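You operate a simulated robot arm through the tools that you are given. There is no shell and no other tool. Be economical: measure what you need, move in short steps, check, and stop when the job is done.

You run a simulated robot arm. Do the job below in one go: nothing can be reset, and whatever is moved stays where it is left.

Task
Press the bush down into the grey roller hub.
Fine: table under the ram first; bush under 2.5 mm proud; lever up, table out, hub in the blue tray. Set down upright: what you pick out.

It is judged by the outcome, as a careful person would: the job done as asked, and still so three seconds after it is handed in. It fails if anything else is knocked over, pushed out of place, dropped, spilled or broken.

Robot
A 7-joint arm with a two-finger gripper, fixed in place. Base frame: the origin is at the foot of the arm, x ahead of it, y to its left, z up; the work surface is at about z = 0. Readings come in m, degrees, newtons and seconds.
With the tool pointing down near the work surface it reaches from about 0.22 to 0.56 m from the base axis. Its first joint turns from -166.0 to 166.0 degrees. Payload 1.2 kg.
Tool frame: the origin (TCP) lies between the finger pads and is the grasp point; the fingertips stand 0.022 m ahead of it; z points along the fingers, y is the line along which they close. Largest opening 0.092 m; the body of the gripper starts 0.065 m behind the TCP.
Orientation is told as [roll, pitch, yaw] about the base's x, y, z axes, in that order, counted from this pose: with the fingers straight down and closing along the base's y, the tool's x points along the base's -x, its y along +y and its z along -z.

Tools
- The arm moves only by the tool apply_moves. Its argument "series" is a list of rows, each a list of 7 numbers: the turn, a rotation vector about the tool's x, y, z in degrees, then the shift along the tool's x, y, z in m, then the finger opening in m, from 0 to 0.092. In form: [[ax, ay, az, x, y, z, grip], ...]. A call has 1 to 12 rows; each row is the pose to reach, as a shift and turn from the pose commanded when the call began, along the tool's axes at that moment. Each row takes 0.2 s and may step no farther than 0.05 m and 8.6 degrees from the row before; otherwise, or with a gripper value out of range, the whole call is refused. A pose out of reach is approached as far as the arm can. The call stops where the force on the tool passes 40 N (or 10 N more than at its start, if that is more) or the arm is blocked; 0.2 s more then pass. Each finger halts on what it meets, pressing with about 26 N; the grip force reading is that of the motor and also rises with nothing between the fingers. The clock runs only during rows and for 0.2 s after the last one: add rows that repeat a pose to give the fingers time. It gives the time, the measured TCP pose, the force on the tool (base axes), the opening and the grip force at its end, in the units of the frame above (readings bear some noise), with the torque about the TCP (base axes, N m) and any sound that the robot's microphone picked up, and new pictures: "pictures" is both (left out), scene, wrist or none.
- Cameras (640 x 400 px; columns grow to the right, rows downward): "scene" is fixed at [0.2199, -0.4869, 0.6262]; the picture's right is [0.98, -0.20, 0.00], its down [-0.16, -0.78, -0.60] and it looks along [0.12, 0.59, -0.80] (base axes); focal length 214 px, centre (320, 200). "wrist" rides on the gripper at [0.071, 0.019, -0.102] in the tool frame; the picture's right is [-0.26, 0.97, 0.00], its down [-0.75, -0.20, -0.63] and it looks along [-0.60, -0.16, 0.78] (tool axes); focal length 280 px, centre (320, 200). There is no depth. A picture from a camera that has moved, and an enlarged one, comes with that camera's place and axes in the base frame and with its lens. The place of the scene camera against the robot may be out by one fixed shift of up to 0.012 m in any direction.
- zoom(camera, box): a new picture of the part [left, top, right, bottom] of that camera's present view, enlarged. The clock stands still meanwhile.
- finish_job(): hands the job in; it is judged then, once.

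Work in short steps. Places have to be worked out from the pictures, the camera data and where the tool is seen: move nearer, look again, correct. Check each grasp and each placing, and mend what went wrong. You have 120 turns and 200 pictures in all, those below and enlarged ones among them. Open the gripper and draw the arm clear of the work before you hand the job in, unless the task says otherwise; then end with one line.

The tools are called after "Emit:" as a command line: name --pt "numbers of a row" for each row, then --argument value for the rest, lists and objects as JSON in quotes. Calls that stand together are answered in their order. apply_moves: Moves the arm, as the interface text tells. Its arguments: {"type":"object","properties":{"series":{"type":"array"},"pictures":{"type":"string","enum":["both","scene","wrist","none"]}},"required":["series"]} The other tools are called the same way: zoom (camera, box) takes an enlarged picture of a part of a camera's view; finish_job () hands the job in.

At the start:

```text
time_s: 0.0
ee_pos: [0.1885, -0.1967, 0.4304]
tool_rot: [-0.1, 0.0, 0.0]
contact_force: [-0.5, 0.1, 0.8]
torque: [-0.01, 0.02, 0.04]
opening: 0.0922
finger_force: 0.1
```

scene: 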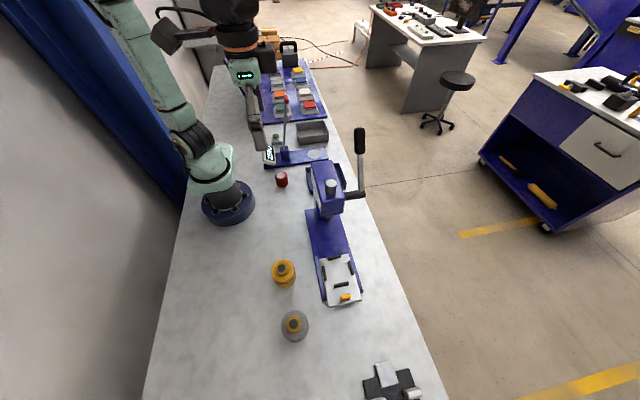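
wrist: 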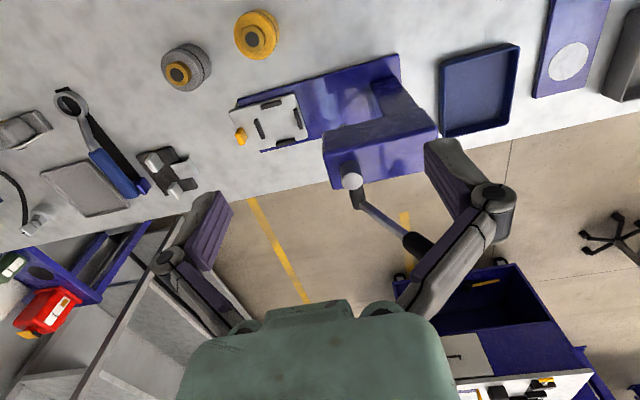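

I'll look closer at the press, hubs and tray in both views first.

Emit:
zoom --camera "scene" --box '[240, 120, 400, 220]'

Emit:
zoom --camera "scene" --box '[250, 220, 410, 350]'

Emit:
zoom --camera "wrist" --box '[140, 0, 540, 250]'

```text
4.00 times, centred on (320, 170) of scene
camera zoom: at [0.2199, -0.4869, 0.6262], right [0.98, -0.2, 0.0], down [-0.16, -0.78, -0.6], along [0.12, 0.59, -0.8], focal length 858 px, centre (320, 320)
```

zoom: 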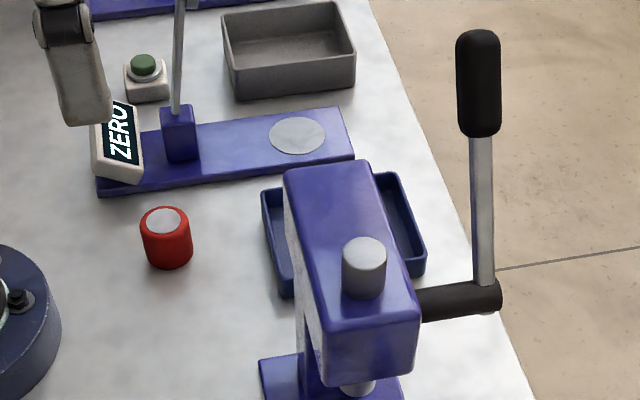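

```text
3.08 times, centred on (330, 285) of scene
camera zoom: at [0.2199, -0.4869, 0.6262], right [0.98, -0.2, 0.0], down [-0.16, -0.78, -0.6], along [0.12, 0.59, -0.8], focal length 660 px, centre (289, -62)
```

zoom: 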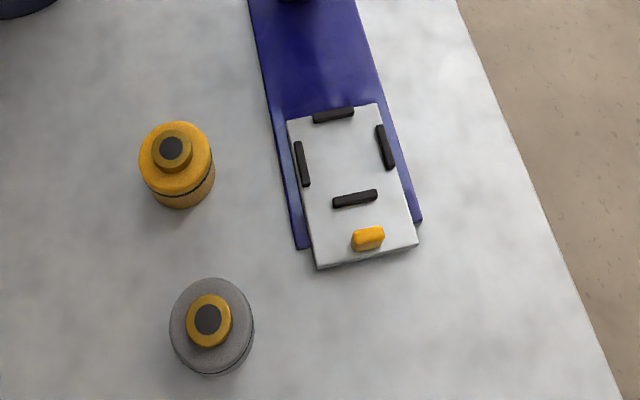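

```text
1.60 times, centred on (340, 125) of wrist
camera zoom: at [0.1181, -0.1763, 0.5317], right [0.26, 0.97, 0.0], down [0.75, -0.2, 0.63], along [0.6, -0.16, -0.78], focal length 449 px, centre (288, 320)
```

zoom: 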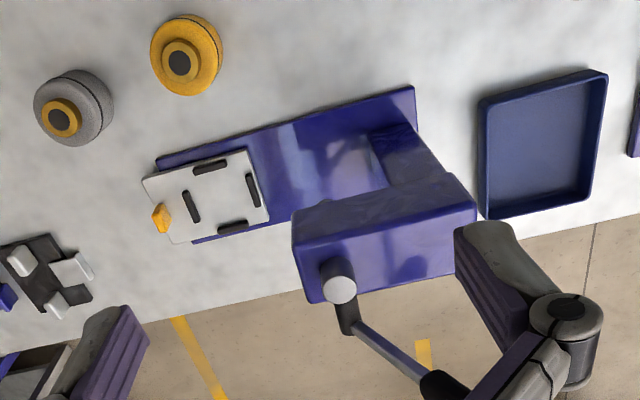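

The grey hub sits at about (0.175, -0.42), the table nest at about (0.31, -0.315), and the slide runs along y. I'll move above the grey hub at a safe height for a closer look.

Emit:
apply_moves --pt "0 0 0 0.002 -0.03 0.03 0.092" --pt "0 0 0 0.004 -0.06 0.06 0.092" --pt "0 0 0 0.006 -0.09 0.09 0.092" --pt "0 0 0 0.008 -0.12 0.12 0.092" --pt "0 0 0 0.01 -0.15 0.15 0.092" --pt "0 0 0 0.012 -0.18 0.18 0.092" --pt "0 0 0 0.0135 -0.205 0.21 0.092" --pt "0 0 0 0.0135 -0.205 0.21 0.092"

```text
time_s: 1.8
ee_pos: [0.1746, -0.4013, 0.2182]
tool_rot: [0.0, 0.0, -0.1]
contact_force: [0.3, 0.6, 0.1]
torque: [0.0, 0.0, 0.01]
opening: 0.0919
finger_force: 0.0
camera wrist: at [0.1036, -0.3806, 0.3212], right [0.26, 0.97, 0.0], down [0.75, -0.2, 0.63], along [0.6, -0.16, -0.78], focal length 280 px, centre (320, 200)
```

scene: 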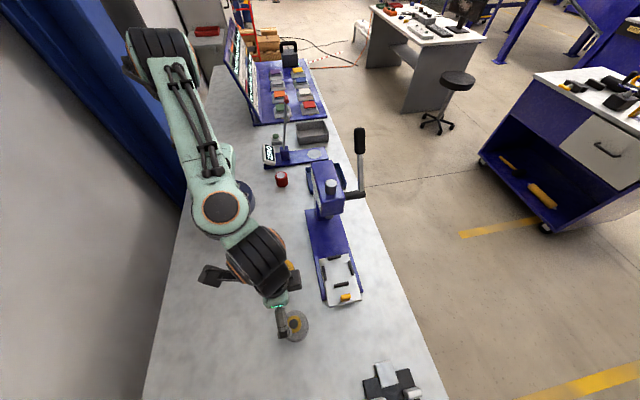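
wrist: 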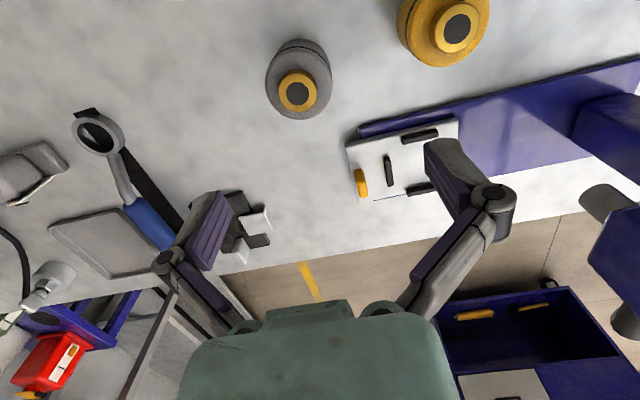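

Triangulating puts the bush top at about (0.174, -0.419, 0.07). I'll zoom in for the hub shape and height.

Emit:
zoom --camera "wrist" --box '[240, 20, 400, 120]'

Emit:
zoom --camera "wrist" --box '[340, 90, 500, 210]'

```text
4.00 times, centred on (320, 70) of wrist
camera zoom: at [0.1036, -0.3806, 0.3212], right [0.26, 0.97, 0.0], down [0.75, -0.2, 0.63], along [0.6, -0.16, -0.78], focal length 1122 px, centre (320, 720)
```

zoom: 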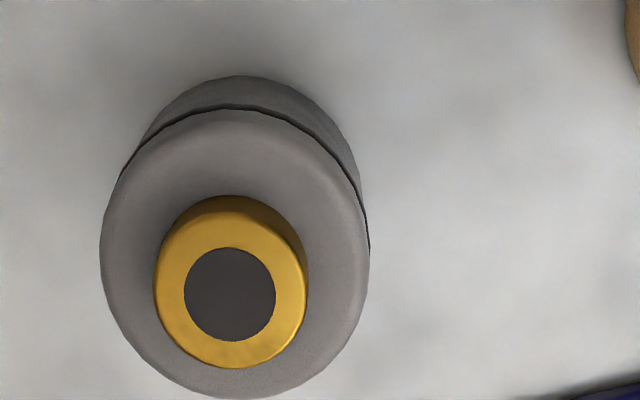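

```text
3.33 times, centred on (420, 150) of wrist
camera zoom: at [0.1036, -0.3806, 0.3212], right [0.26, 0.97, 0.0], down [0.75, -0.2, 0.63], along [0.6, -0.16, -0.78], focal length 935 px, centre (-13, 367)
```

zoom: 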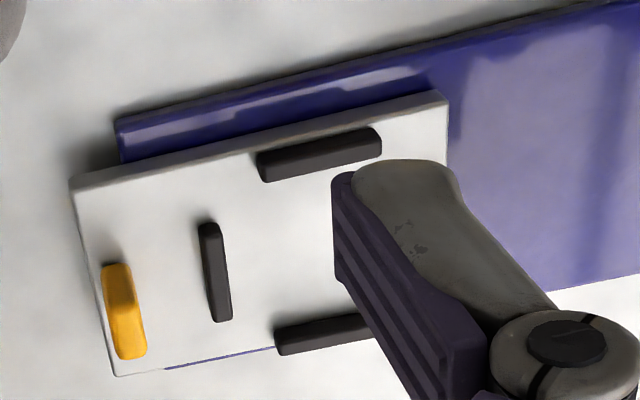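

Hub is about 62 mm across, with its top near 0.05 and the bush about 18 mm proud. Next I'll look at the nest from above it at the same height, well in front of the ram head.

Emit:
apply_moves --pt "0 0 0 -0.03 0.022 0 0.092" --pt "0 0 0 -0.06 0.044 0 0.092" --pt "0 0 0 -0.09 0.066 0 0.092" --pt "0 0 0 -0.105 0.085 0 0.092" --pt "0 0 0 -0.105 0.085 0 0.092"

```text
time_s: 3.0
ee_pos: [0.2816, -0.3165, 0.219]
tool_rot: [0.1, -0.1, 0.0]
contact_force: [0.1, -0.2, -0.4]
torque: [0.0, -0.01, 0.01]
opening: 0.0921
finger_force: 0.0
camera wrist: at [0.2107, -0.2968, 0.3218], right [0.26, 0.97, 0.0], down [0.75, -0.2, 0.63], along [0.6, -0.16, -0.78], focal length 280 px, centre (320, 200)
```

scene: 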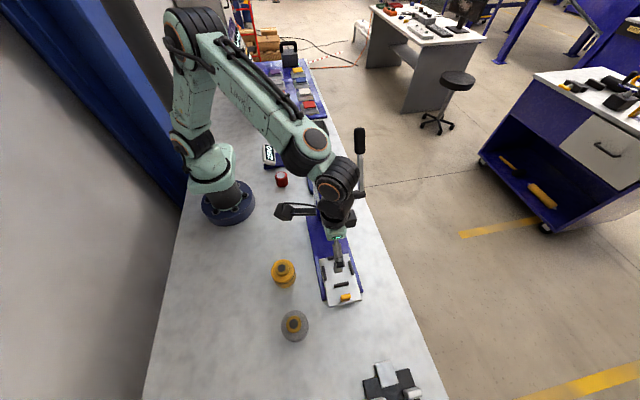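
wrist: 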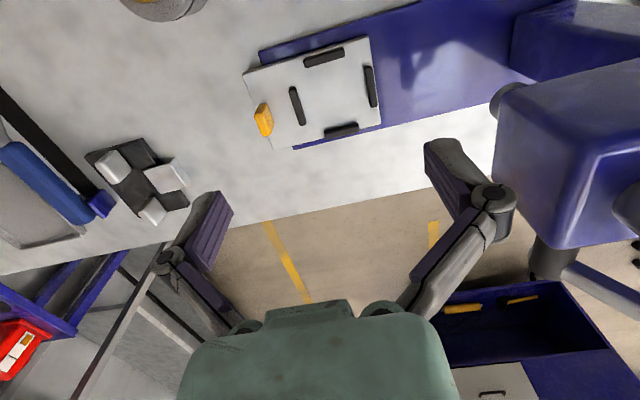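

Emit:
zoom --camera "wrist" --box '[230, 20, 390, 160]'

Emit:
zoom --camera "wrist" --box '[480, 0, 640, 140]'

```text
2.86 times, centred on (310, 90) of wrist
camera zoom: at [0.2107, -0.2968, 0.3218], right [0.26, 0.97, 0.0], down [0.75, -0.2, 0.63], along [0.6, -0.16, -0.78], focal length 801 px, centre (349, 514)
```

zoom: 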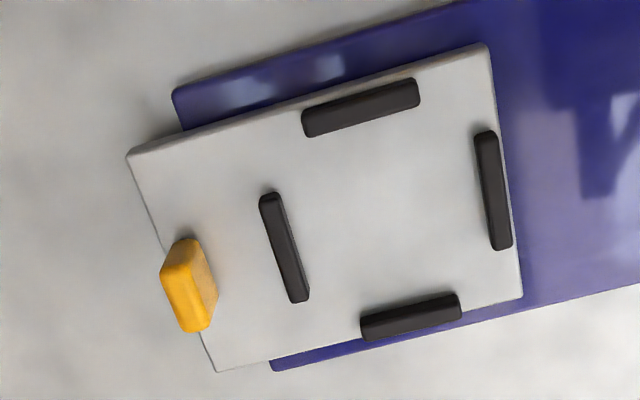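

```text
2.86 times, centred on (560, 70) of wrist
camera zoom: at [0.2107, -0.2968, 0.3218], right [0.26, 0.97, 0.0], down [0.75, -0.2, 0.63], along [0.6, -0.16, -0.78], focal length 801 px, centre (-366, 571)
```

zoom: 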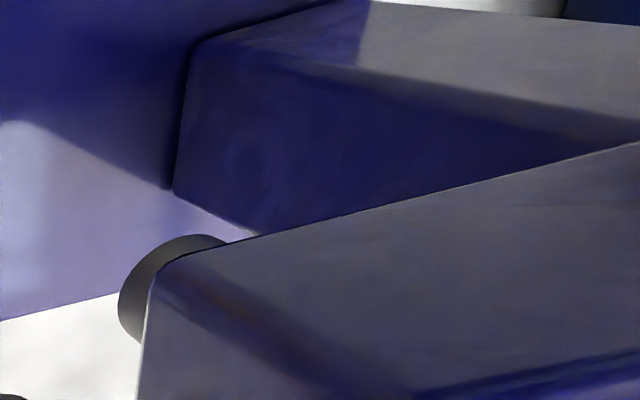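

The nest centre comes out at about (0.309, -0.3085), rail tops at z≈0.027, square to the axes. Now back over the hub at (0.1755, -0.4205), lowering partway to check alignment.

Emit:
apply_moves --pt "0 0 0 0.03 -0.03 0 0.092" --pt "0 0 0 0.06 -0.06 0 0.092" --pt "0 0 0 0.09 -0.09 0 0.092" --pt "0 0 0 0.106 -0.104 0.02 0.092" --pt "0 0 0 0.106 -0.104 0.06 0.092" --pt "0 0 0 0.106 -0.104 0.1 0.092" --pt "0 0 0 0.106 -0.104 0.115 0.092" --pictures "wrist"

```text
time_s: 4.6
ee_pos: [0.1736, -0.4202, 0.1044]
tool_rot: [0.0, 0.1, 0.0]
contact_force: [0.1, -0.4, 0.2]
torque: [0.01, -0.01, 0.03]
opening: 0.092
finger_force: 0.0
camera wrist: at [0.1026, -0.3997, 0.2061], right [0.26, 0.97, 0.0], down [0.75, -0.2, 0.62], along [0.6, -0.16, -0.78], focal length 280 px, centre (320, 200)
```

wrist: 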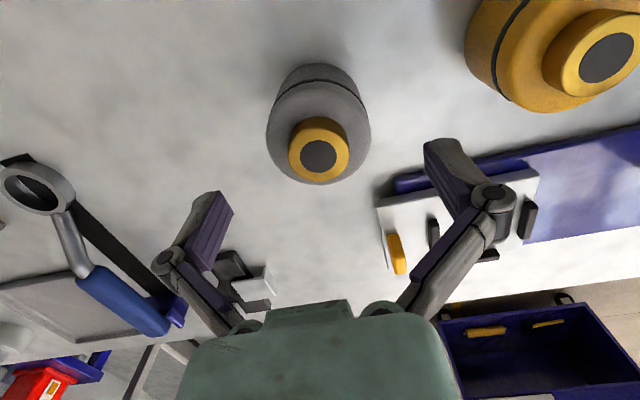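

The bush axis resolves to (0.1765, -0.4204), so I'll shift x by +3 mm, descend to z≈0.036 and close.

Emit:
apply_moves --pt "0 0 0 -0.003 0 0.025 0.092" --pt "0 0 0 -0.003 0 0.05 0.092" --pt "0 0 0 -0.003 0 0.068 0.092" --pt "0 0 0 -0.003 0 0.068 0.08" --pt "0 0 0 -0.003 0 0.068 0.07" --pt "0 0 0 -0.003 0 0.068 0.062" --pt "0 0 0 -0.003 0 0.068 0.054" --pt "0 0 0 -0.003 0 0.068 0.054" --pictures "both"

```text
time_s: 6.4
ee_pos: [0.1773, -0.4198, 0.0372]
tool_rot: [-0.1, 0.0, 0.0]
contact_force: [-0.4, -1.7, 3.3]
torque: [-0.11, 0.02, -0.05]
opening: 0.0613
finger_force: 26.1
camera wrist: at [0.1065, -0.4004, 0.1388], right [0.26, 0.96, 0.0], down [0.75, -0.2, 0.63], along [0.6, -0.16, -0.78], focal length 280 px, centre (320, 200)
```

scene: 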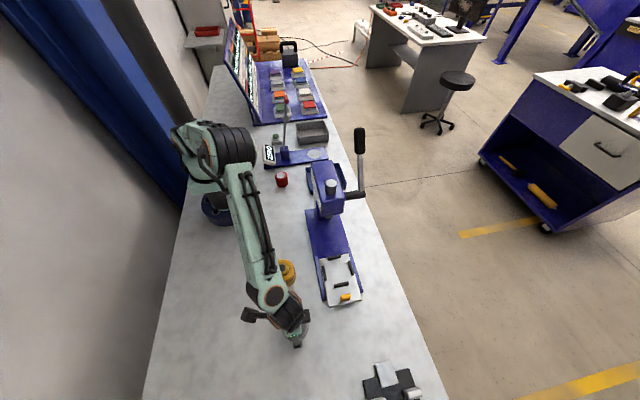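
wrist: 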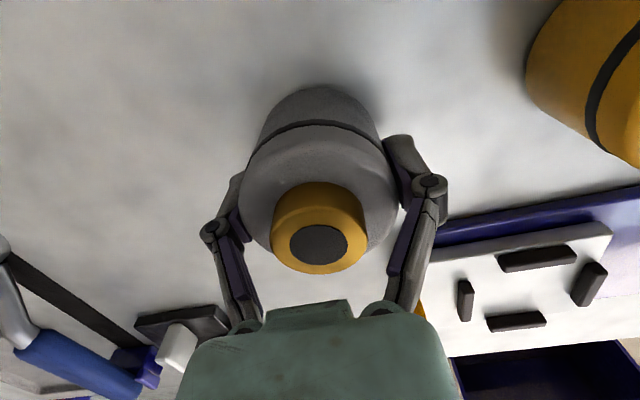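

Firm grip at 61 mm, hub centred in the fingers. I'll lift it and carry it level to above the nest, still high.

Emit:
apply_moves --pt "0 0 0 0 0 -0.02 0.054" --pt "0 0 0 0 0 -0.045 0.054" --pt "0 0 0 0 0 -0.07 0.054" --pt "0 0 0 -0.025 0.022 -0.07 0.054" --pt "0 0 0 -0.055 0.046 -0.07 0.054" --pt "0 0 0 -0.085 0.072 -0.07 0.054" --pt "0 0 0 -0.11 0.094 -0.07 0.054" --pt "0 0 0 -0.131 0.111 -0.07 0.054" --pt "0 0 0 -0.131 0.111 -0.07 0.054"

```text
time_s: 8.4
ee_pos: [0.308, -0.3084, 0.1058]
tool_rot: [0.0, 0.0, 0.0]
contact_force: [0.6, -0.2, -5.0]
torque: [0.01, -0.01, -0.01]
opening: 0.0617
finger_force: 25.9
camera wrist: at [0.2375, -0.2891, 0.2084], right [0.26, 0.96, 0.0], down [0.75, -0.2, 0.62], along [0.6, -0.16, -0.78], focal length 280 px, centre (320, 200)
```

scene: 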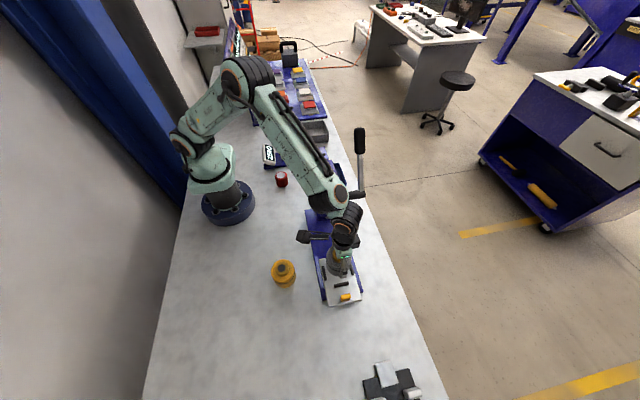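
wrist: 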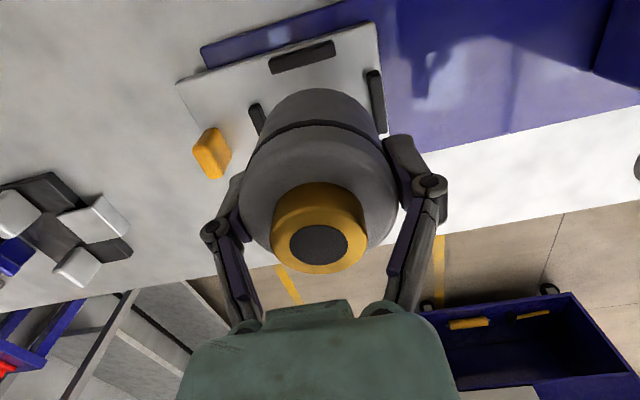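

Alignment matches the measured nest. I'll lower to just above the rails and look.

Emit:
apply_moves --pt "0 0 0 0 0 0.02 0.054" --pt "0 0 0 0 0 0.036 0.054" --pt "0 0 0 0 0 0.036 0.054"

Emit:
zoom --camera "wrist" --box '[200, 20, 460, 240]'

Emit:
zoom --camera "scene" --box '[300, 220, 380, 310]'

```text
time_s: 9.2
ee_pos: [0.3088, -0.3099, 0.0706]
tool_rot: [-0.1, 0.0, 0.0]
contact_force: [-0.4, 0.8, -4.6]
torque: [-0.04, -0.01, 0.02]
opening: 0.0614
finger_force: 26.2
camera wrist: at [0.2372, -0.2893, 0.1726], right [0.26, 0.96, 0.0], down [0.75, -0.2, 0.63], along [0.6, -0.16, -0.78], focal length 280 px, centre (320, 200)
```

scene: 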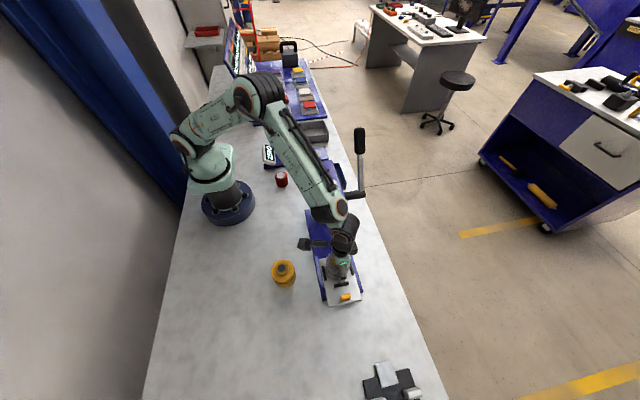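
wrist: 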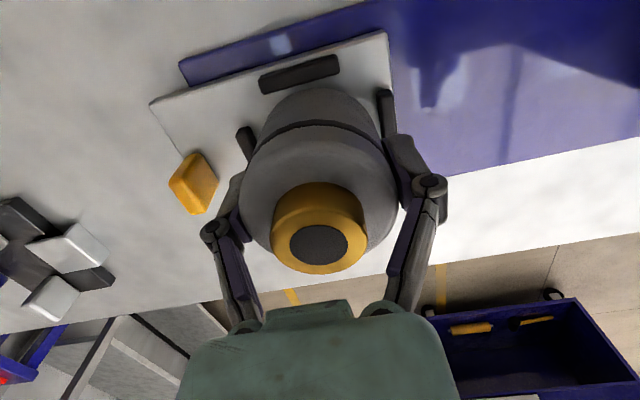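

```text
1.82 times, centred on (330, 130) of wrist
camera zoom: at [0.2372, -0.2893, 0.1726], right [0.26, 0.96, 0.0], down [0.75, -0.2, 0.63], along [0.6, -0.16, -0.78], focal length 510 px, centre (302, 327)
```

zoom: 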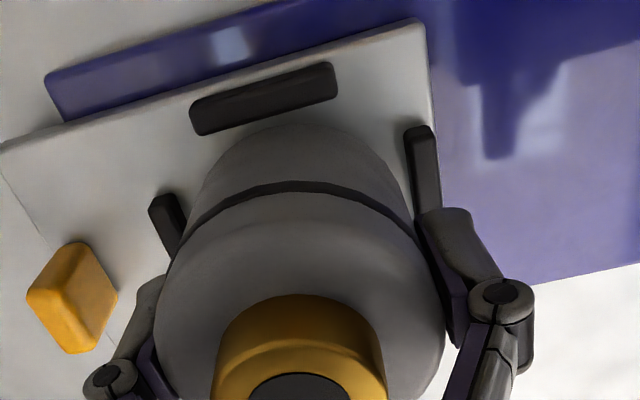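

```text
4.44 times, centred on (340, 265) of scene
camera zoom: at [0.2199, -0.4869, 0.6262], right [0.98, -0.2, 0.0], down [-0.16, -0.78, -0.6], along [0.12, 0.59, -0.8], focal length 953 px, centre (231, -89)
```

zoom: 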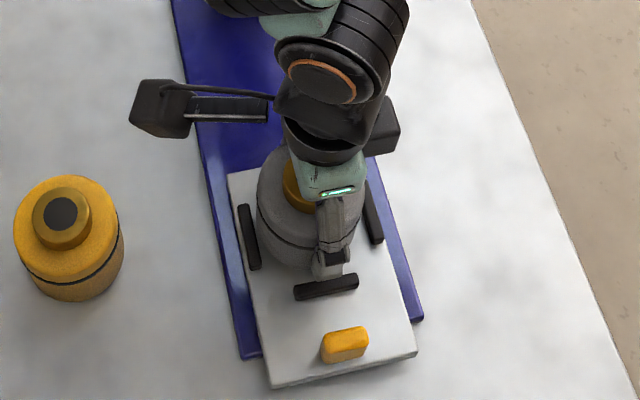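

Looks centred between the rails. I'll lower gently until the weight is taken by the table.

Emit:
apply_moves --pt "0 0 0 0 0 0.006 0.054" --pt "0 0 0 0 0 0.01 0.054" --pt "0 0 0 0 0 0.013 0.054" --pt "0 0 0 0 0 0.013 0.054" --pictures "none"

```text
time_s: 10.2
ee_pos: [0.3087, -0.3095, 0.0589]
tool_rot: [0.0, -0.1, 0.0]
contact_force: [-2.6, 5.3, 16.1]
torque: [0.15, 0.15, -0.02]
opening: 0.0618
finger_force: 25.6
```

Contact at TCP z 0.0589, with hub bottom at about 0.0217. I need to tell whether it sits on the table or on a rail.

Emit:
zoom --camera "wrist" --box '[200, 20, 460, 240]'

Emit:
zoom --camera "scene" --box '[310, 235, 370, 305]'

```text
1.82 times, centred on (330, 130) of wrist
camera zoom: at [0.2376, -0.2895, 0.1605], right [0.26, 0.97, 0.0], down [0.75, -0.2, 0.63], along [0.6, -0.16, -0.78], focal length 510 px, centre (302, 327)
```

zoom: 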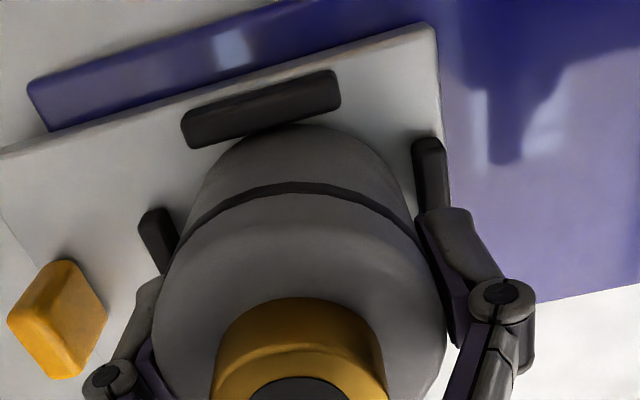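

```text
5.71 times, centred on (340, 270) of scene
camera zoom: at [0.2199, -0.4869, 0.6262], right [0.98, -0.2, 0.0], down [-0.16, -0.78, -0.6], along [0.12, 0.59, -0.8], focal length 1226 px, centre (206, -200)
```

zoom: 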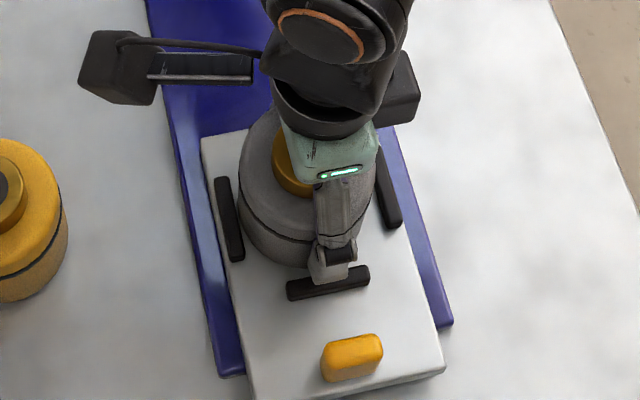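

Geometry shows the hub's edge about 3–4 mm inside the rail faces, so it's on the table top (z≈0.02). I'll release it and rise clear.

Emit:
apply_moves --pt "0 0 0 0 0 -0.001 0.066" --pt "0 0 0 0 0 -0.001 0.076" --pt "0 0 0 0 0 -0.001 0.086" --pt "0 0 0 0 0 -0.02 0.092" --pt "0 0 0 0 0 -0.06 0.092" --pt "0 0 0 0 0 -0.1 0.092"

Emit:
zoom --camera "wrist" --box '[200, 0, 440, 180]'

```text
time_s: 11.6
ee_pos: [0.3078, -0.3094, 0.1593]
tool_rot: [0.0, 0.0, -0.1]
contact_force: [-0.1, 0.9, -0.8]
torque: [-0.01, 0.01, -0.03]
opening: 0.0921
finger_force: 0.0
camera wrist: at [0.2368, -0.2892, 0.2602], right [0.26, 0.96, 0.0], down [0.75, -0.2, 0.62], along [0.6, -0.16, -0.78], focal length 280 px, centre (320, 200)
```

scene: 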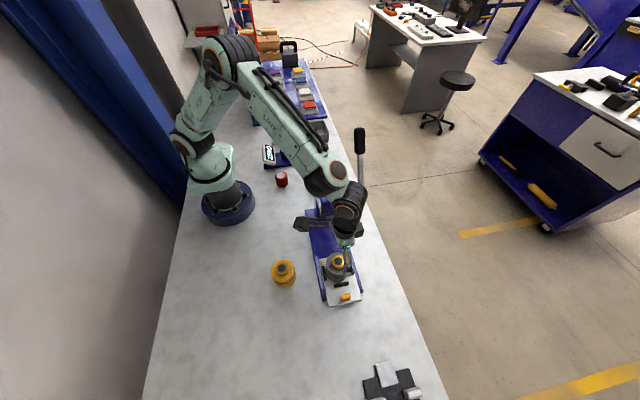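
wrist: 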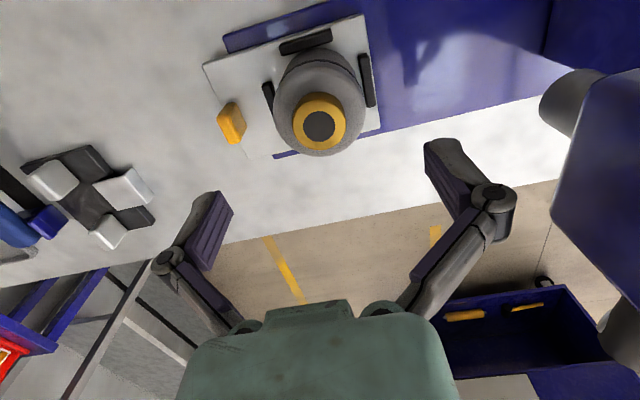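

```text
2.22 times, centred on (320, 90) of wrist
camera zoom: at [0.2368, -0.2892, 0.2602], right [0.26, 0.96, 0.0], down [0.75, -0.2, 0.62], along [0.6, -0.16, -0.78], focal length 623 px, centre (320, 444)
```

zoom: 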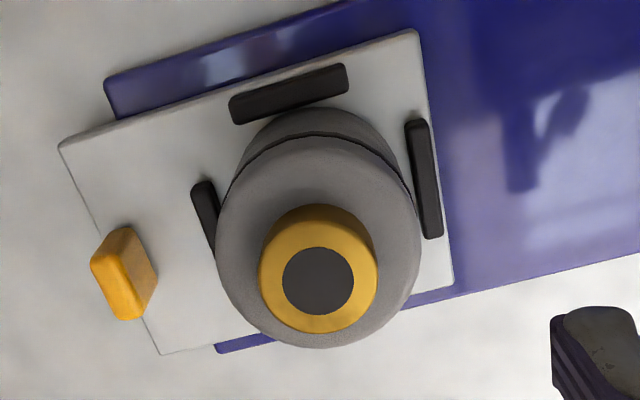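

Hub is seated with the table clear. The ram head front is near y=-0.213 with its bottom at z≈0.165 and the ram at y≈-0.184, so travel is about 125 mm. I'll back off toward the orange tab, turning the gripper 90° so it grips the tab along x and keeps clear of the hub and head.

Emit:
apply_moves --pt "0 0 -8.2 0 -0.008 0 0.06" --pt "0 0 -16.4 0 -0.016 0 0.06" --pt "0 0 -24.6 0 -0.025 0 0.06" --pt "0 0 -32.8 0 -0.034 0 0.06" --pt "0 0 -41 0 -0.043 0 0.06" --pt "0 0 -49.2 0 -0.052 0 0.06" --pt "0 0 -57.4 0 -0.06 0 0.06" --pt "0 0 -65.6 0 -0.068 0 0.06" --pt "0 0 -73.8 0 -0.075 0 0.06" --pt "0 0 -82 0 -0.08 0 0.06" --pt "0 0 -90 0 -0.085 0 0.06" --pt "0 0 -90 0 -0.085 0 0.06"

```text
time_s: 14.2
ee_pos: [0.3067, -0.3952, 0.1584]
tool_rot: [0.1, 0.0, 90.1]
contact_force: [-0.9, -0.8, -0.5]
torque: [0.02, 0.03, 0.0]
opening: 0.0601
finger_force: 0.0
camera wrist: at [0.2887, -0.4644, 0.2597], right [-0.97, 0.26, 0.0], down [0.2, 0.75, 0.62], along [0.16, 0.6, -0.78], focal length 280 px, centre (320, 200)
```

scene: 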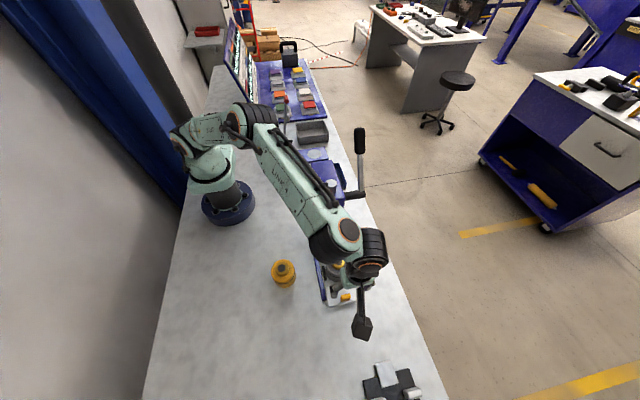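
wrist: 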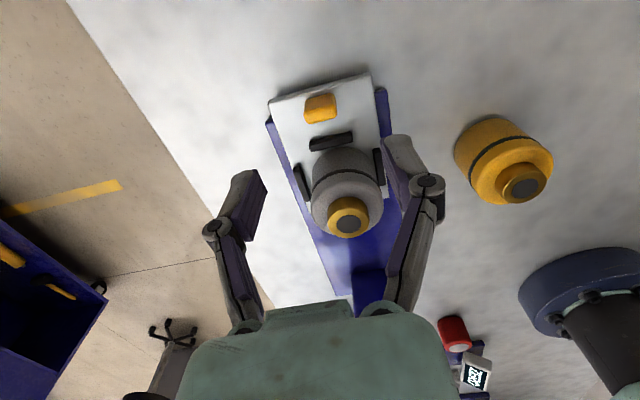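

Good view of the tab. I'll zoom to measure it.

Emit:
zoom --camera "wrist" --box '[250, 60, 410, 160]'

```text
4.00 times, centred on (330, 110) of wrist
camera zoom: at [0.2887, -0.4644, 0.2597], right [-0.97, 0.26, 0.0], down [0.2, 0.75, 0.62], along [0.16, 0.6, -0.78], focal length 1122 px, centre (280, 560)
```

zoom: 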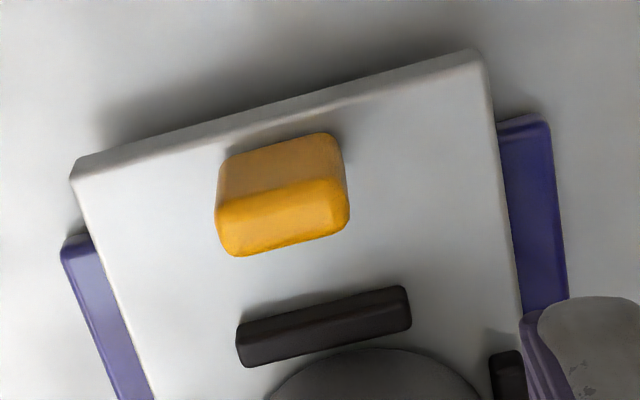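

Tab is about (0.310, -0.382), 28 mm long, top at z≈0.042. I'll tilt the hand 22° back (away from the ram head) and come down above the tab.

Emit:
apply_moves --pt "0 -7.5 0 0 -0.001 0.01 0.06" --pt "0 -15 0 -0.004 -0.002 0.025 0.06" --pt "0 -22 0 -0.01 -0.0033 0.045 0.06" --pt "0 -22 0 -0.01 -0.0033 0.075 0.06" --pt "0 -22 0 -0.01 -0.0033 0.075 0.06"

```text
time_s: 15.4
ee_pos: [0.3119, -0.3847, 0.0835]
tool_rot: [0.0, -22.2, 90.1]
contact_force: [0.6, -0.5, -0.5]
torque: [-0.02, 0.01, 0.03]
opening: 0.0597
finger_force: 0.2
camera wrist: at [0.2927, -0.487, 0.1509], right [-0.97, 0.24, 0.1], down [0.2, 0.46, 0.86], along [0.16, 0.85, -0.5], focal length 280 px, centre (320, 200)
```

scene: 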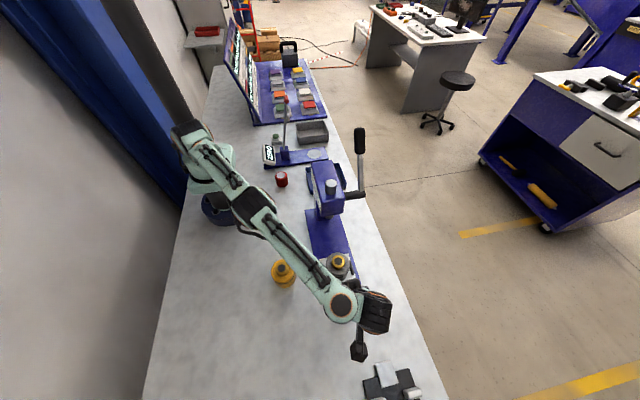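
wrist: 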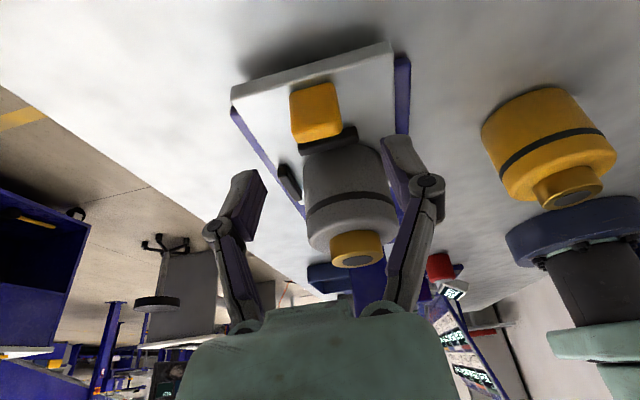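

Tilt is right and the tab is centred between fingers. Descending onto the tab and gripping.

Emit:
apply_moves --pt "0 0 0 0.0067 0.001 0.0165 0.06" --pt "0 0 0 0.0133 0.001 0.0329 0.06" --pt "0 0 0 0.0133 0.001 0.0329 0.045" --pt "0 0 0 0.0133 0.001 0.0329 0.03" --pt "0 0 0 0.0133 0.001 0.0329 0.018" --pt "0 0 0 0.0133 0.001 0.0329 0.018"

```text
time_s: 16.8
ee_pos: [0.3109, -0.3832, 0.0491]
tool_rot: [0.1, -22.0, 89.9]
contact_force: [-7.0, 0.3, 2.7]
torque: [-0.01, 0.21, 0.1]
opening: 0.0257
finger_force: 27.3
camera wrist: at [0.2908, -0.487, 0.1163], right [-0.96, 0.24, 0.1], down [0.21, 0.46, 0.86], along [0.16, 0.85, -0.5], focal length 280 px, centre (320, 200)
```

scene: 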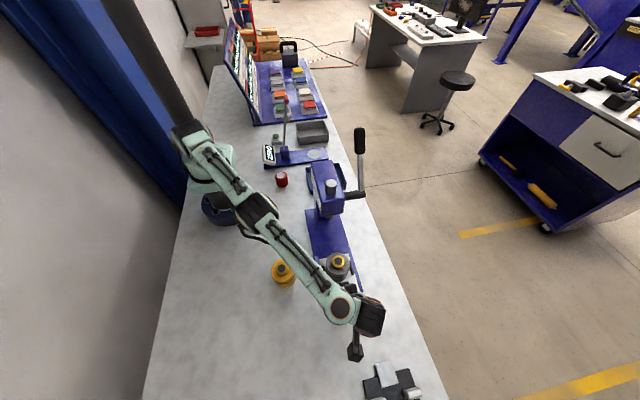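
wrist: 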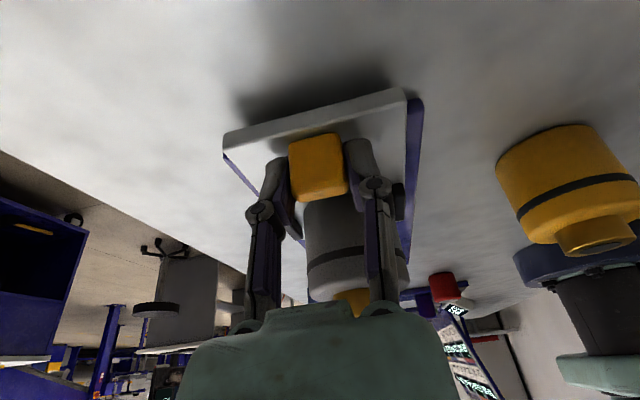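

Tab gripped (25.7 mm). I'll relieve the small side force and slide the table +y by 40 mm in small steps.

Emit:
apply_moves --pt "0 0 0 0 0.0012 0 0.018" --pt "0 0 0 -0.0093 0.0012 0.0037 0.018" --pt "0 0 0 -0.0185 0.0012 0.0075 0.018" --pt "0 0 0 -0.0278 0.0012 0.0112 0.018" --pt "0 0 0 -0.0371 0.0012 0.015 0.018" --pt "0 0 0 -0.0371 0.0012 0.015 0.018"

```text
time_s: 18.2
ee_pos: [0.3089, -0.3439, 0.0485]
tool_rot: [-0.1, -21.9, 90.1]
contact_force: [-0.7, -0.1, 14.9]
torque: [-0.33, 0.04, -0.09]
opening: 0.0258
finger_force: 27.9
camera wrist: at [0.2905, -0.4471, 0.1161], right [-0.97, 0.24, 0.1], down [0.2, 0.47, 0.86], along [0.16, 0.85, -0.5], focal length 280 px, centre (320, 200)
```

scene: 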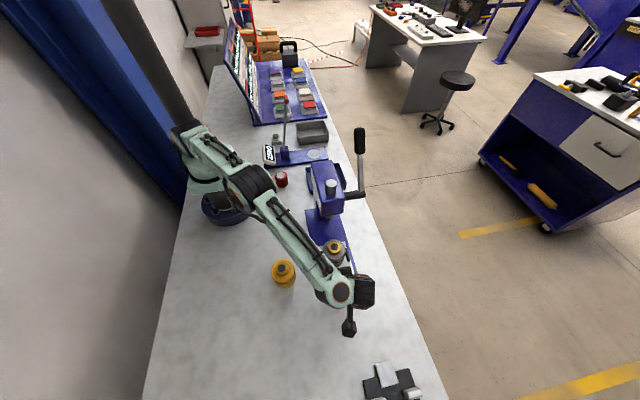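
wrist: 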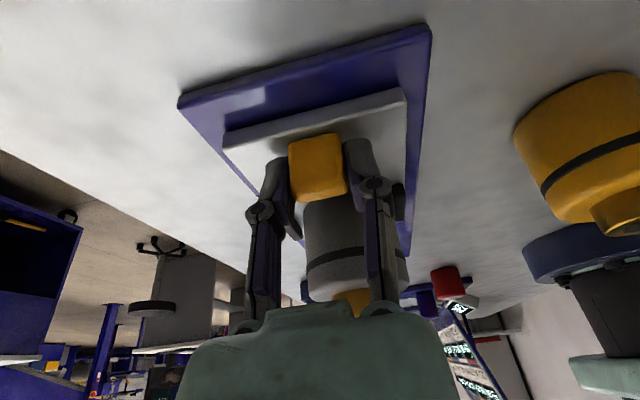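

Table follows freely. I'll ease up 1 mm to relieve the down force and go another 45 mm.

Emit:
apply_moves --pt "0 0 0 -0.0004 0 -0.0009 0.018" --pt "0 0 0 -0.0107 0 0.0033 0.018" --pt "0 0 0 -0.0212 0 0.0075 0.018" --pt "0 0 0 -0.0318 0 0.0118 0.018" --pt "0 0 0 -0.0421 0 0.016 0.018" --pt "0 0 0 -0.0421 0 0.016 0.018"

```text
time_s: 19.6
ee_pos: [0.3105, -0.2982, 0.0479]
tool_rot: [0.1, -22.0, 90.0]
contact_force: [8.7, 0.4, 3.2]
torque: [-0.37, -0.24, -0.04]
opening: 0.026
finger_force: 28.4
camera wrist: at [0.2905, -0.4016, 0.1159], right [-0.97, 0.24, 0.1], down [0.2, 0.46, 0.86], along [0.16, 0.85, -0.5], focal length 280 px, centre (320, 200)
```

scene: 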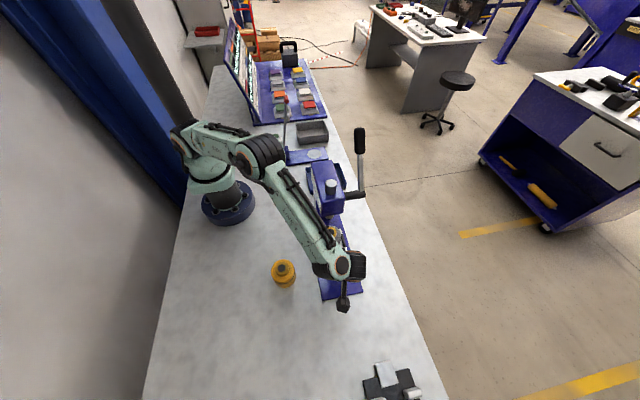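
wrist: 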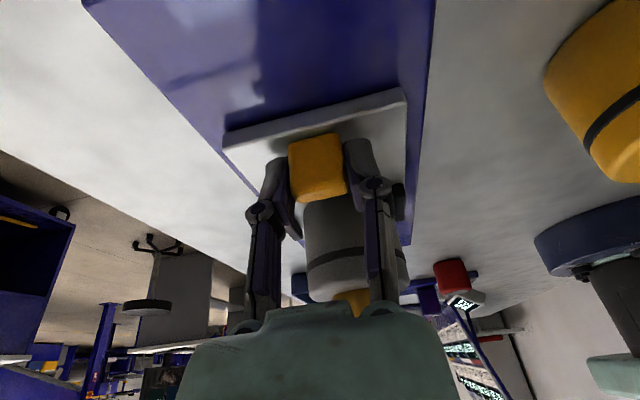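

85 mm travelled, about 40 to go. Continuing 28 mm while watching forces and clearance under the head.

Emit:
apply_moves --pt "0 0 0 0 -0.0013 0 0.018" --pt "0 0 0 -0.0093 -0.0013 0.0037 0.018" --pt "0 0 0 -0.0185 -0.0013 0.0075 0.018" --pt "0 0 0 -0.026 -0.0013 0.0105 0.018" --pt "0 0 0 -0.026 -0.0013 0.0105 0.018"

Emit:
zoom --camera "scene" --box '[290, 160, 390, 260]'

```text
time_s: 20.8
ee_pos: [0.3098, -0.2703, 0.0481]
tool_rot: [0.1, -21.9, 89.8]
contact_force: [-2.8, 0.1, -3.9]
torque: [-0.62, -0.03, -0.09]
opening: 0.0259
finger_force: 27.9
camera wrist: at [0.2908, -0.3739, 0.1159], right [-0.96, 0.24, 0.1], down [0.21, 0.46, 0.86], along [0.16, 0.85, -0.5], focal length 280 px, centre (320, 200)
```

scene: 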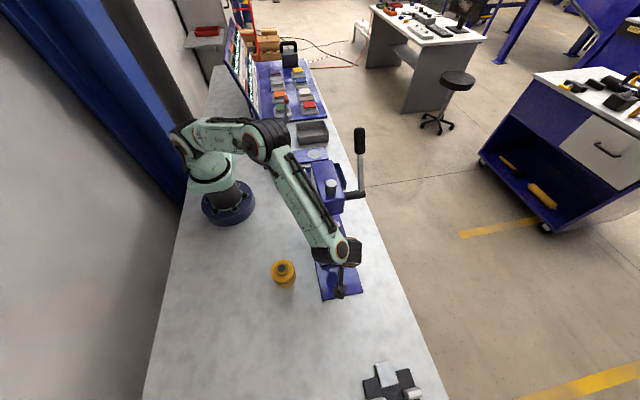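
wrist: 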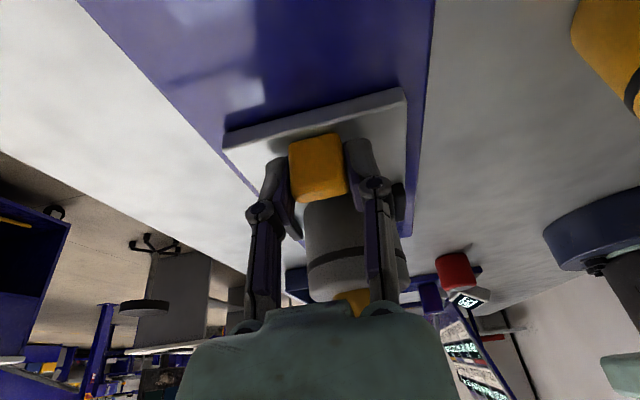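

```text
4.00 times, centred on (340, 210) of scene
camera zoom: at [0.2199, -0.4869, 0.6262], right [0.98, -0.2, 0.0], down [-0.16, -0.78, -0.6], along [0.12, 0.59, -0.8], focal length 858 px, centre (240, 160)
```

zoom: 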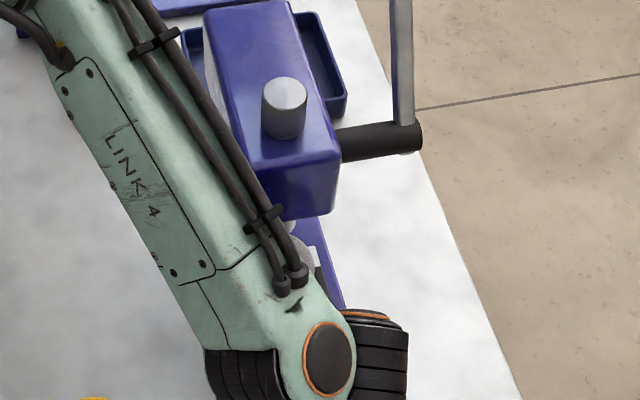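

Forearm passes above-left of the head with a few cm to spare. I'll creep on in 3 mm steps looking for the stop.

Emit:
apply_moves --pt "0 0 0 -0.0028 0 0.0011 0.018" --pt "0 0 0 -0.0056 0 0.0022 0.018" --pt "0 0 0 -0.0083 0 0.0034 0.018" --pt "0 0 0 -0.0083 0 0.0034 0.018"

Emit:
zoom --camera "scene" --box '[290, 160, 390, 260]'

```text
time_s: 21.8
ee_pos: [0.3105, -0.2643, 0.0477]
tool_rot: [0.1, -21.9, 89.9]
contact_force: [-10.8, -12.1, 1.7]
torque: [0.13, 0.09, 0.13]
opening: 0.0255
finger_force: 28.0
camera wrist: at [0.2906, -0.3663, 0.1162], right [-0.96, 0.25, 0.1], down [0.21, 0.47, 0.86], along [0.17, 0.85, -0.5], focal length 280 px, centre (320, 200)
```

scene: 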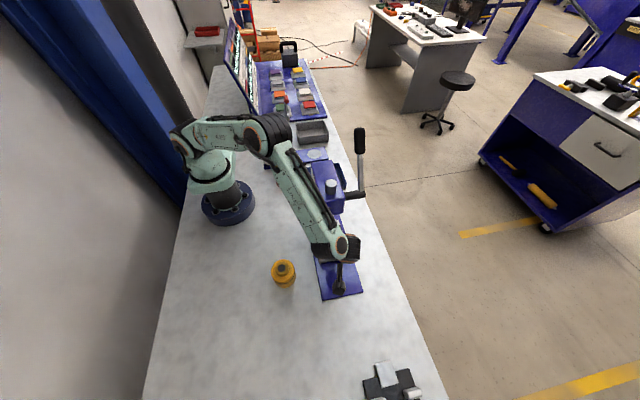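
wrist: 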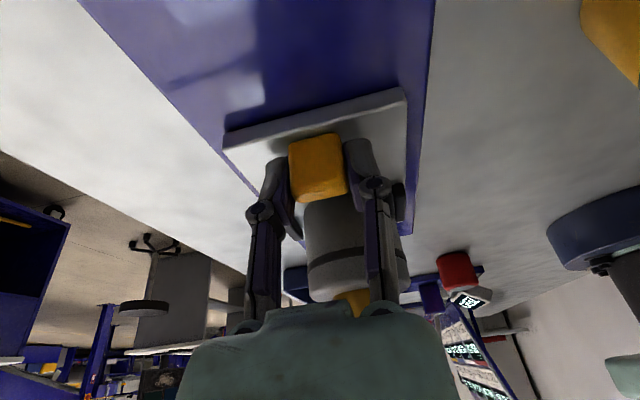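

```text
4.00 times, centred on (340, 210) of scene
camera zoom: at [0.2199, -0.4869, 0.6262], right [0.98, -0.2, 0.0], down [-0.16, -0.78, -0.6], along [0.12, 0.59, -0.8], focal length 858 px, centre (240, 160)
```

zoom: 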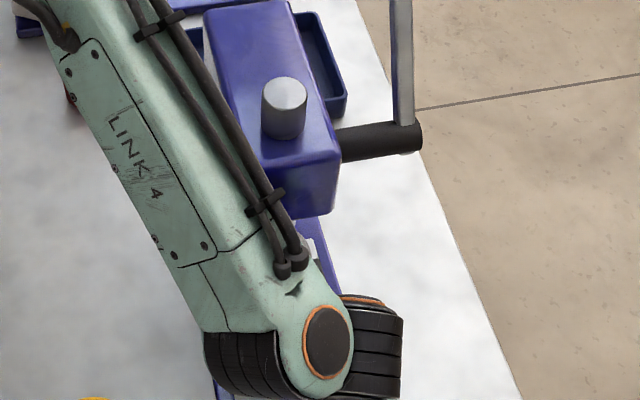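

A resistance of 12 N in y has appeared at about 119 mm travel, probably the stop. I'll push 3 mm more to confirm.

Emit:
apply_moves --pt "0 0 0 -0.0014 0.0015 0.0006 0.018" --pt "0 0 0 -0.0028 0.0015 0.0011 0.018" --pt "0 0 0 -0.0028 0.0015 0.0011 0.018" --pictures "none"

```text
time_s: 22.6
ee_pos: [0.3099, -0.259, 0.0476]
tool_rot: [-0.1, -21.9, 90.0]
contact_force: [1.4, -17.5, -3.3]
torque: [-0.48, -0.03, 0.0]
opening: 0.0259
finger_force: 28.4
```

Emit:
apply_moves --pt "0 0 0 -0.0014 0 0.0006 0.018" --pt "0 0 0 -0.0028 0 0.0011 0.018" --pt "0 0 0 -0.0028 0 0.0011 0.018"

Emit:
zoom --camera "wrist" --box '[200, 80, 440, 260]'

```text
time_s: 23.4
ee_pos: [0.3103, -0.2555, 0.0477]
tool_rot: [-0.1, -21.9, 90.2]
contact_force: [4.7, -13.8, -1.6]
torque: [-0.1, -0.08, 0.0]
opening: 0.025
finger_force: 27.9
camera wrist: at [0.2905, -0.3592, 0.1163], right [-0.97, 0.24, 0.1], down [0.2, 0.46, 0.86], along [0.16, 0.85, -0.5], focal length 280 px, centre (320, 200)
```

scene: 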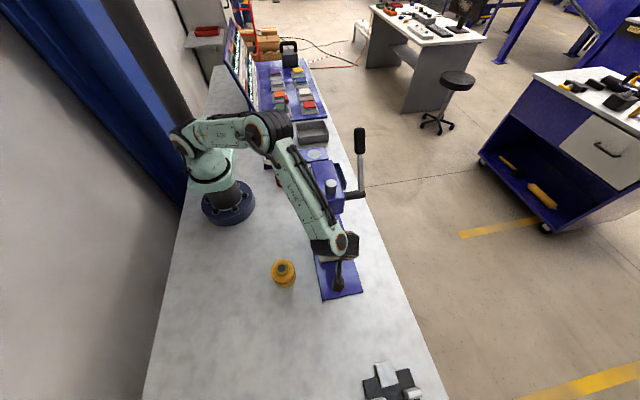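
wrist: 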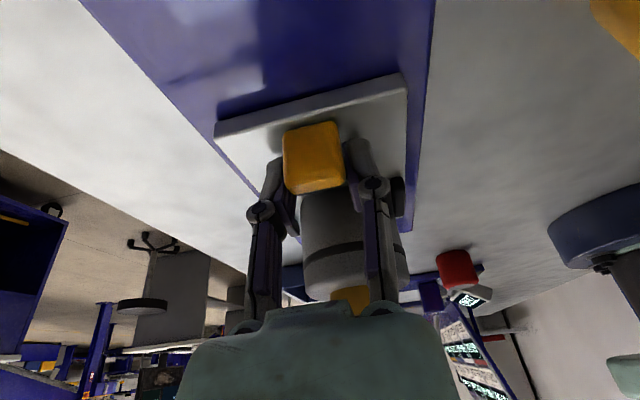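

```text
2.22 times, centred on (320, 170) of wrist
camera zoom: at [0.2905, -0.3592, 0.1163], right [-0.97, 0.24, 0.1], down [0.2, 0.46, 0.86], along [0.16, 0.85, -0.5], focal length 623 px, centre (320, 267)
```

zoom: 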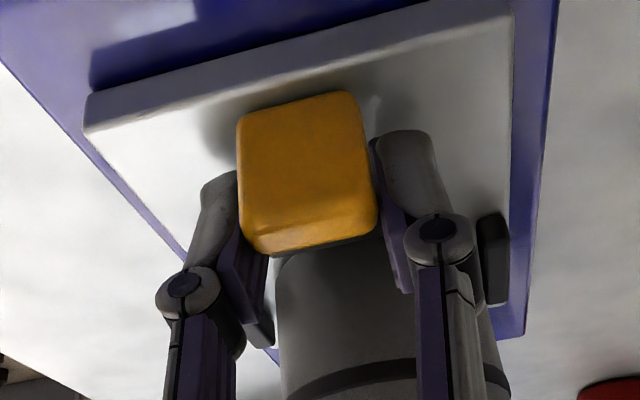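

Tab has slid forward in the fingers, so the table is against its stop. Release and withdraw back along the tool axis.

Emit:
apply_moves --pt "0 0 0 0 0 0 0.035" --pt "0 0 0 0 0 0 0.05" --pt "0 0 0 0.005 0 -0.02 0.05" --pt "0 0 0 0.02 0 -0.06 0.05" --pt "0 0 0 0.04 0 -0.1 0.05" --pt "0 0 0 0.05 0 -0.14 0.05" --pt "0 0 0 0.05 0 -0.14 0.05"

Emit:
zoom --camera "scene" --box '[290, 110, 410, 260]'

```text
time_s: 25.0
ee_pos: [0.3093, -0.3572, 0.1607]
tool_rot: [0.0, -22.0, 89.9]
contact_force: [0.2, -1.1, 0.0]
torque: [0.0, -0.03, 0.05]
opening: 0.0501
finger_force: 0.1
camera wrist: at [0.2898, -0.4594, 0.2269], right [-0.96, 0.24, 0.1], down [0.2, 0.46, 0.86], along [0.16, 0.85, -0.5], focal length 280 px, centre (320, 200)
```

scene: 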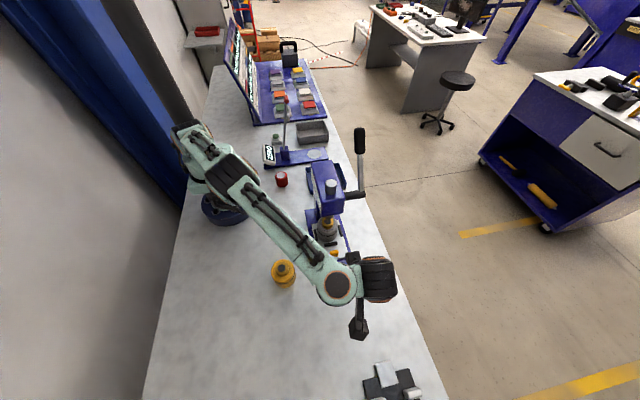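
wrist: 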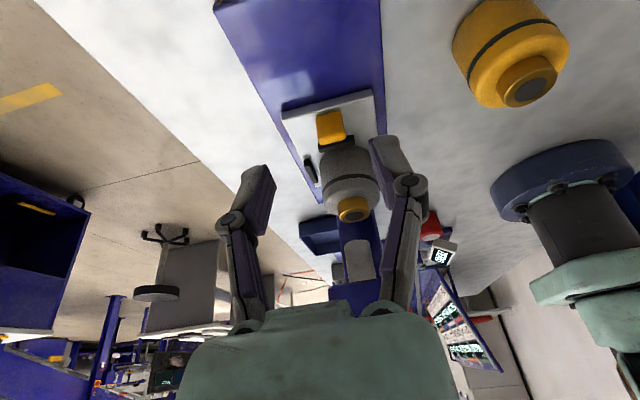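

```text
2.67 times, centred on (350, 185) of scene
camera zoom: at [0.2199, -0.4869, 0.6262], right [0.98, -0.2, 0.0], down [-0.16, -0.78, -0.6], along [0.12, 0.59, -0.8], focal length 572 px, centre (240, 240)
```

zoom: 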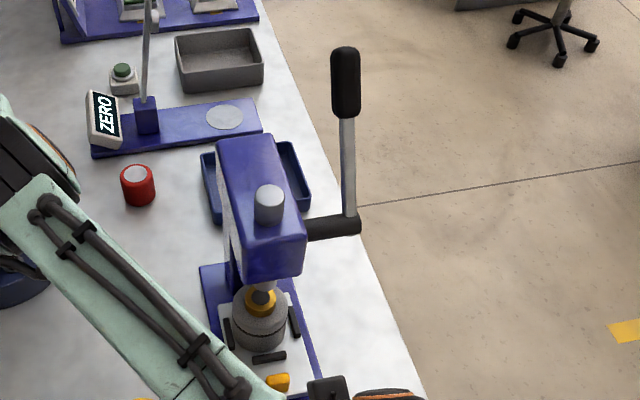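

Check the ram-over-bush alignment with a zoom from the wrist.

Emit:
zoom --camera "wrist" --box '[270, 90, 430, 320]'

```text
1.74 times, centred on (350, 205) of wrist
camera zoom: at [0.2898, -0.4594, 0.2269], right [-0.96, 0.24, 0.1], down [0.2, 0.46, 0.86], along [0.16, 0.85, -0.5], focal length 488 px, centre (268, 191)
```

zoom: 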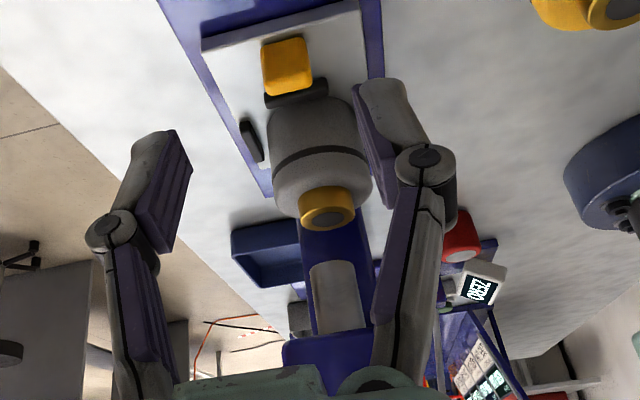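

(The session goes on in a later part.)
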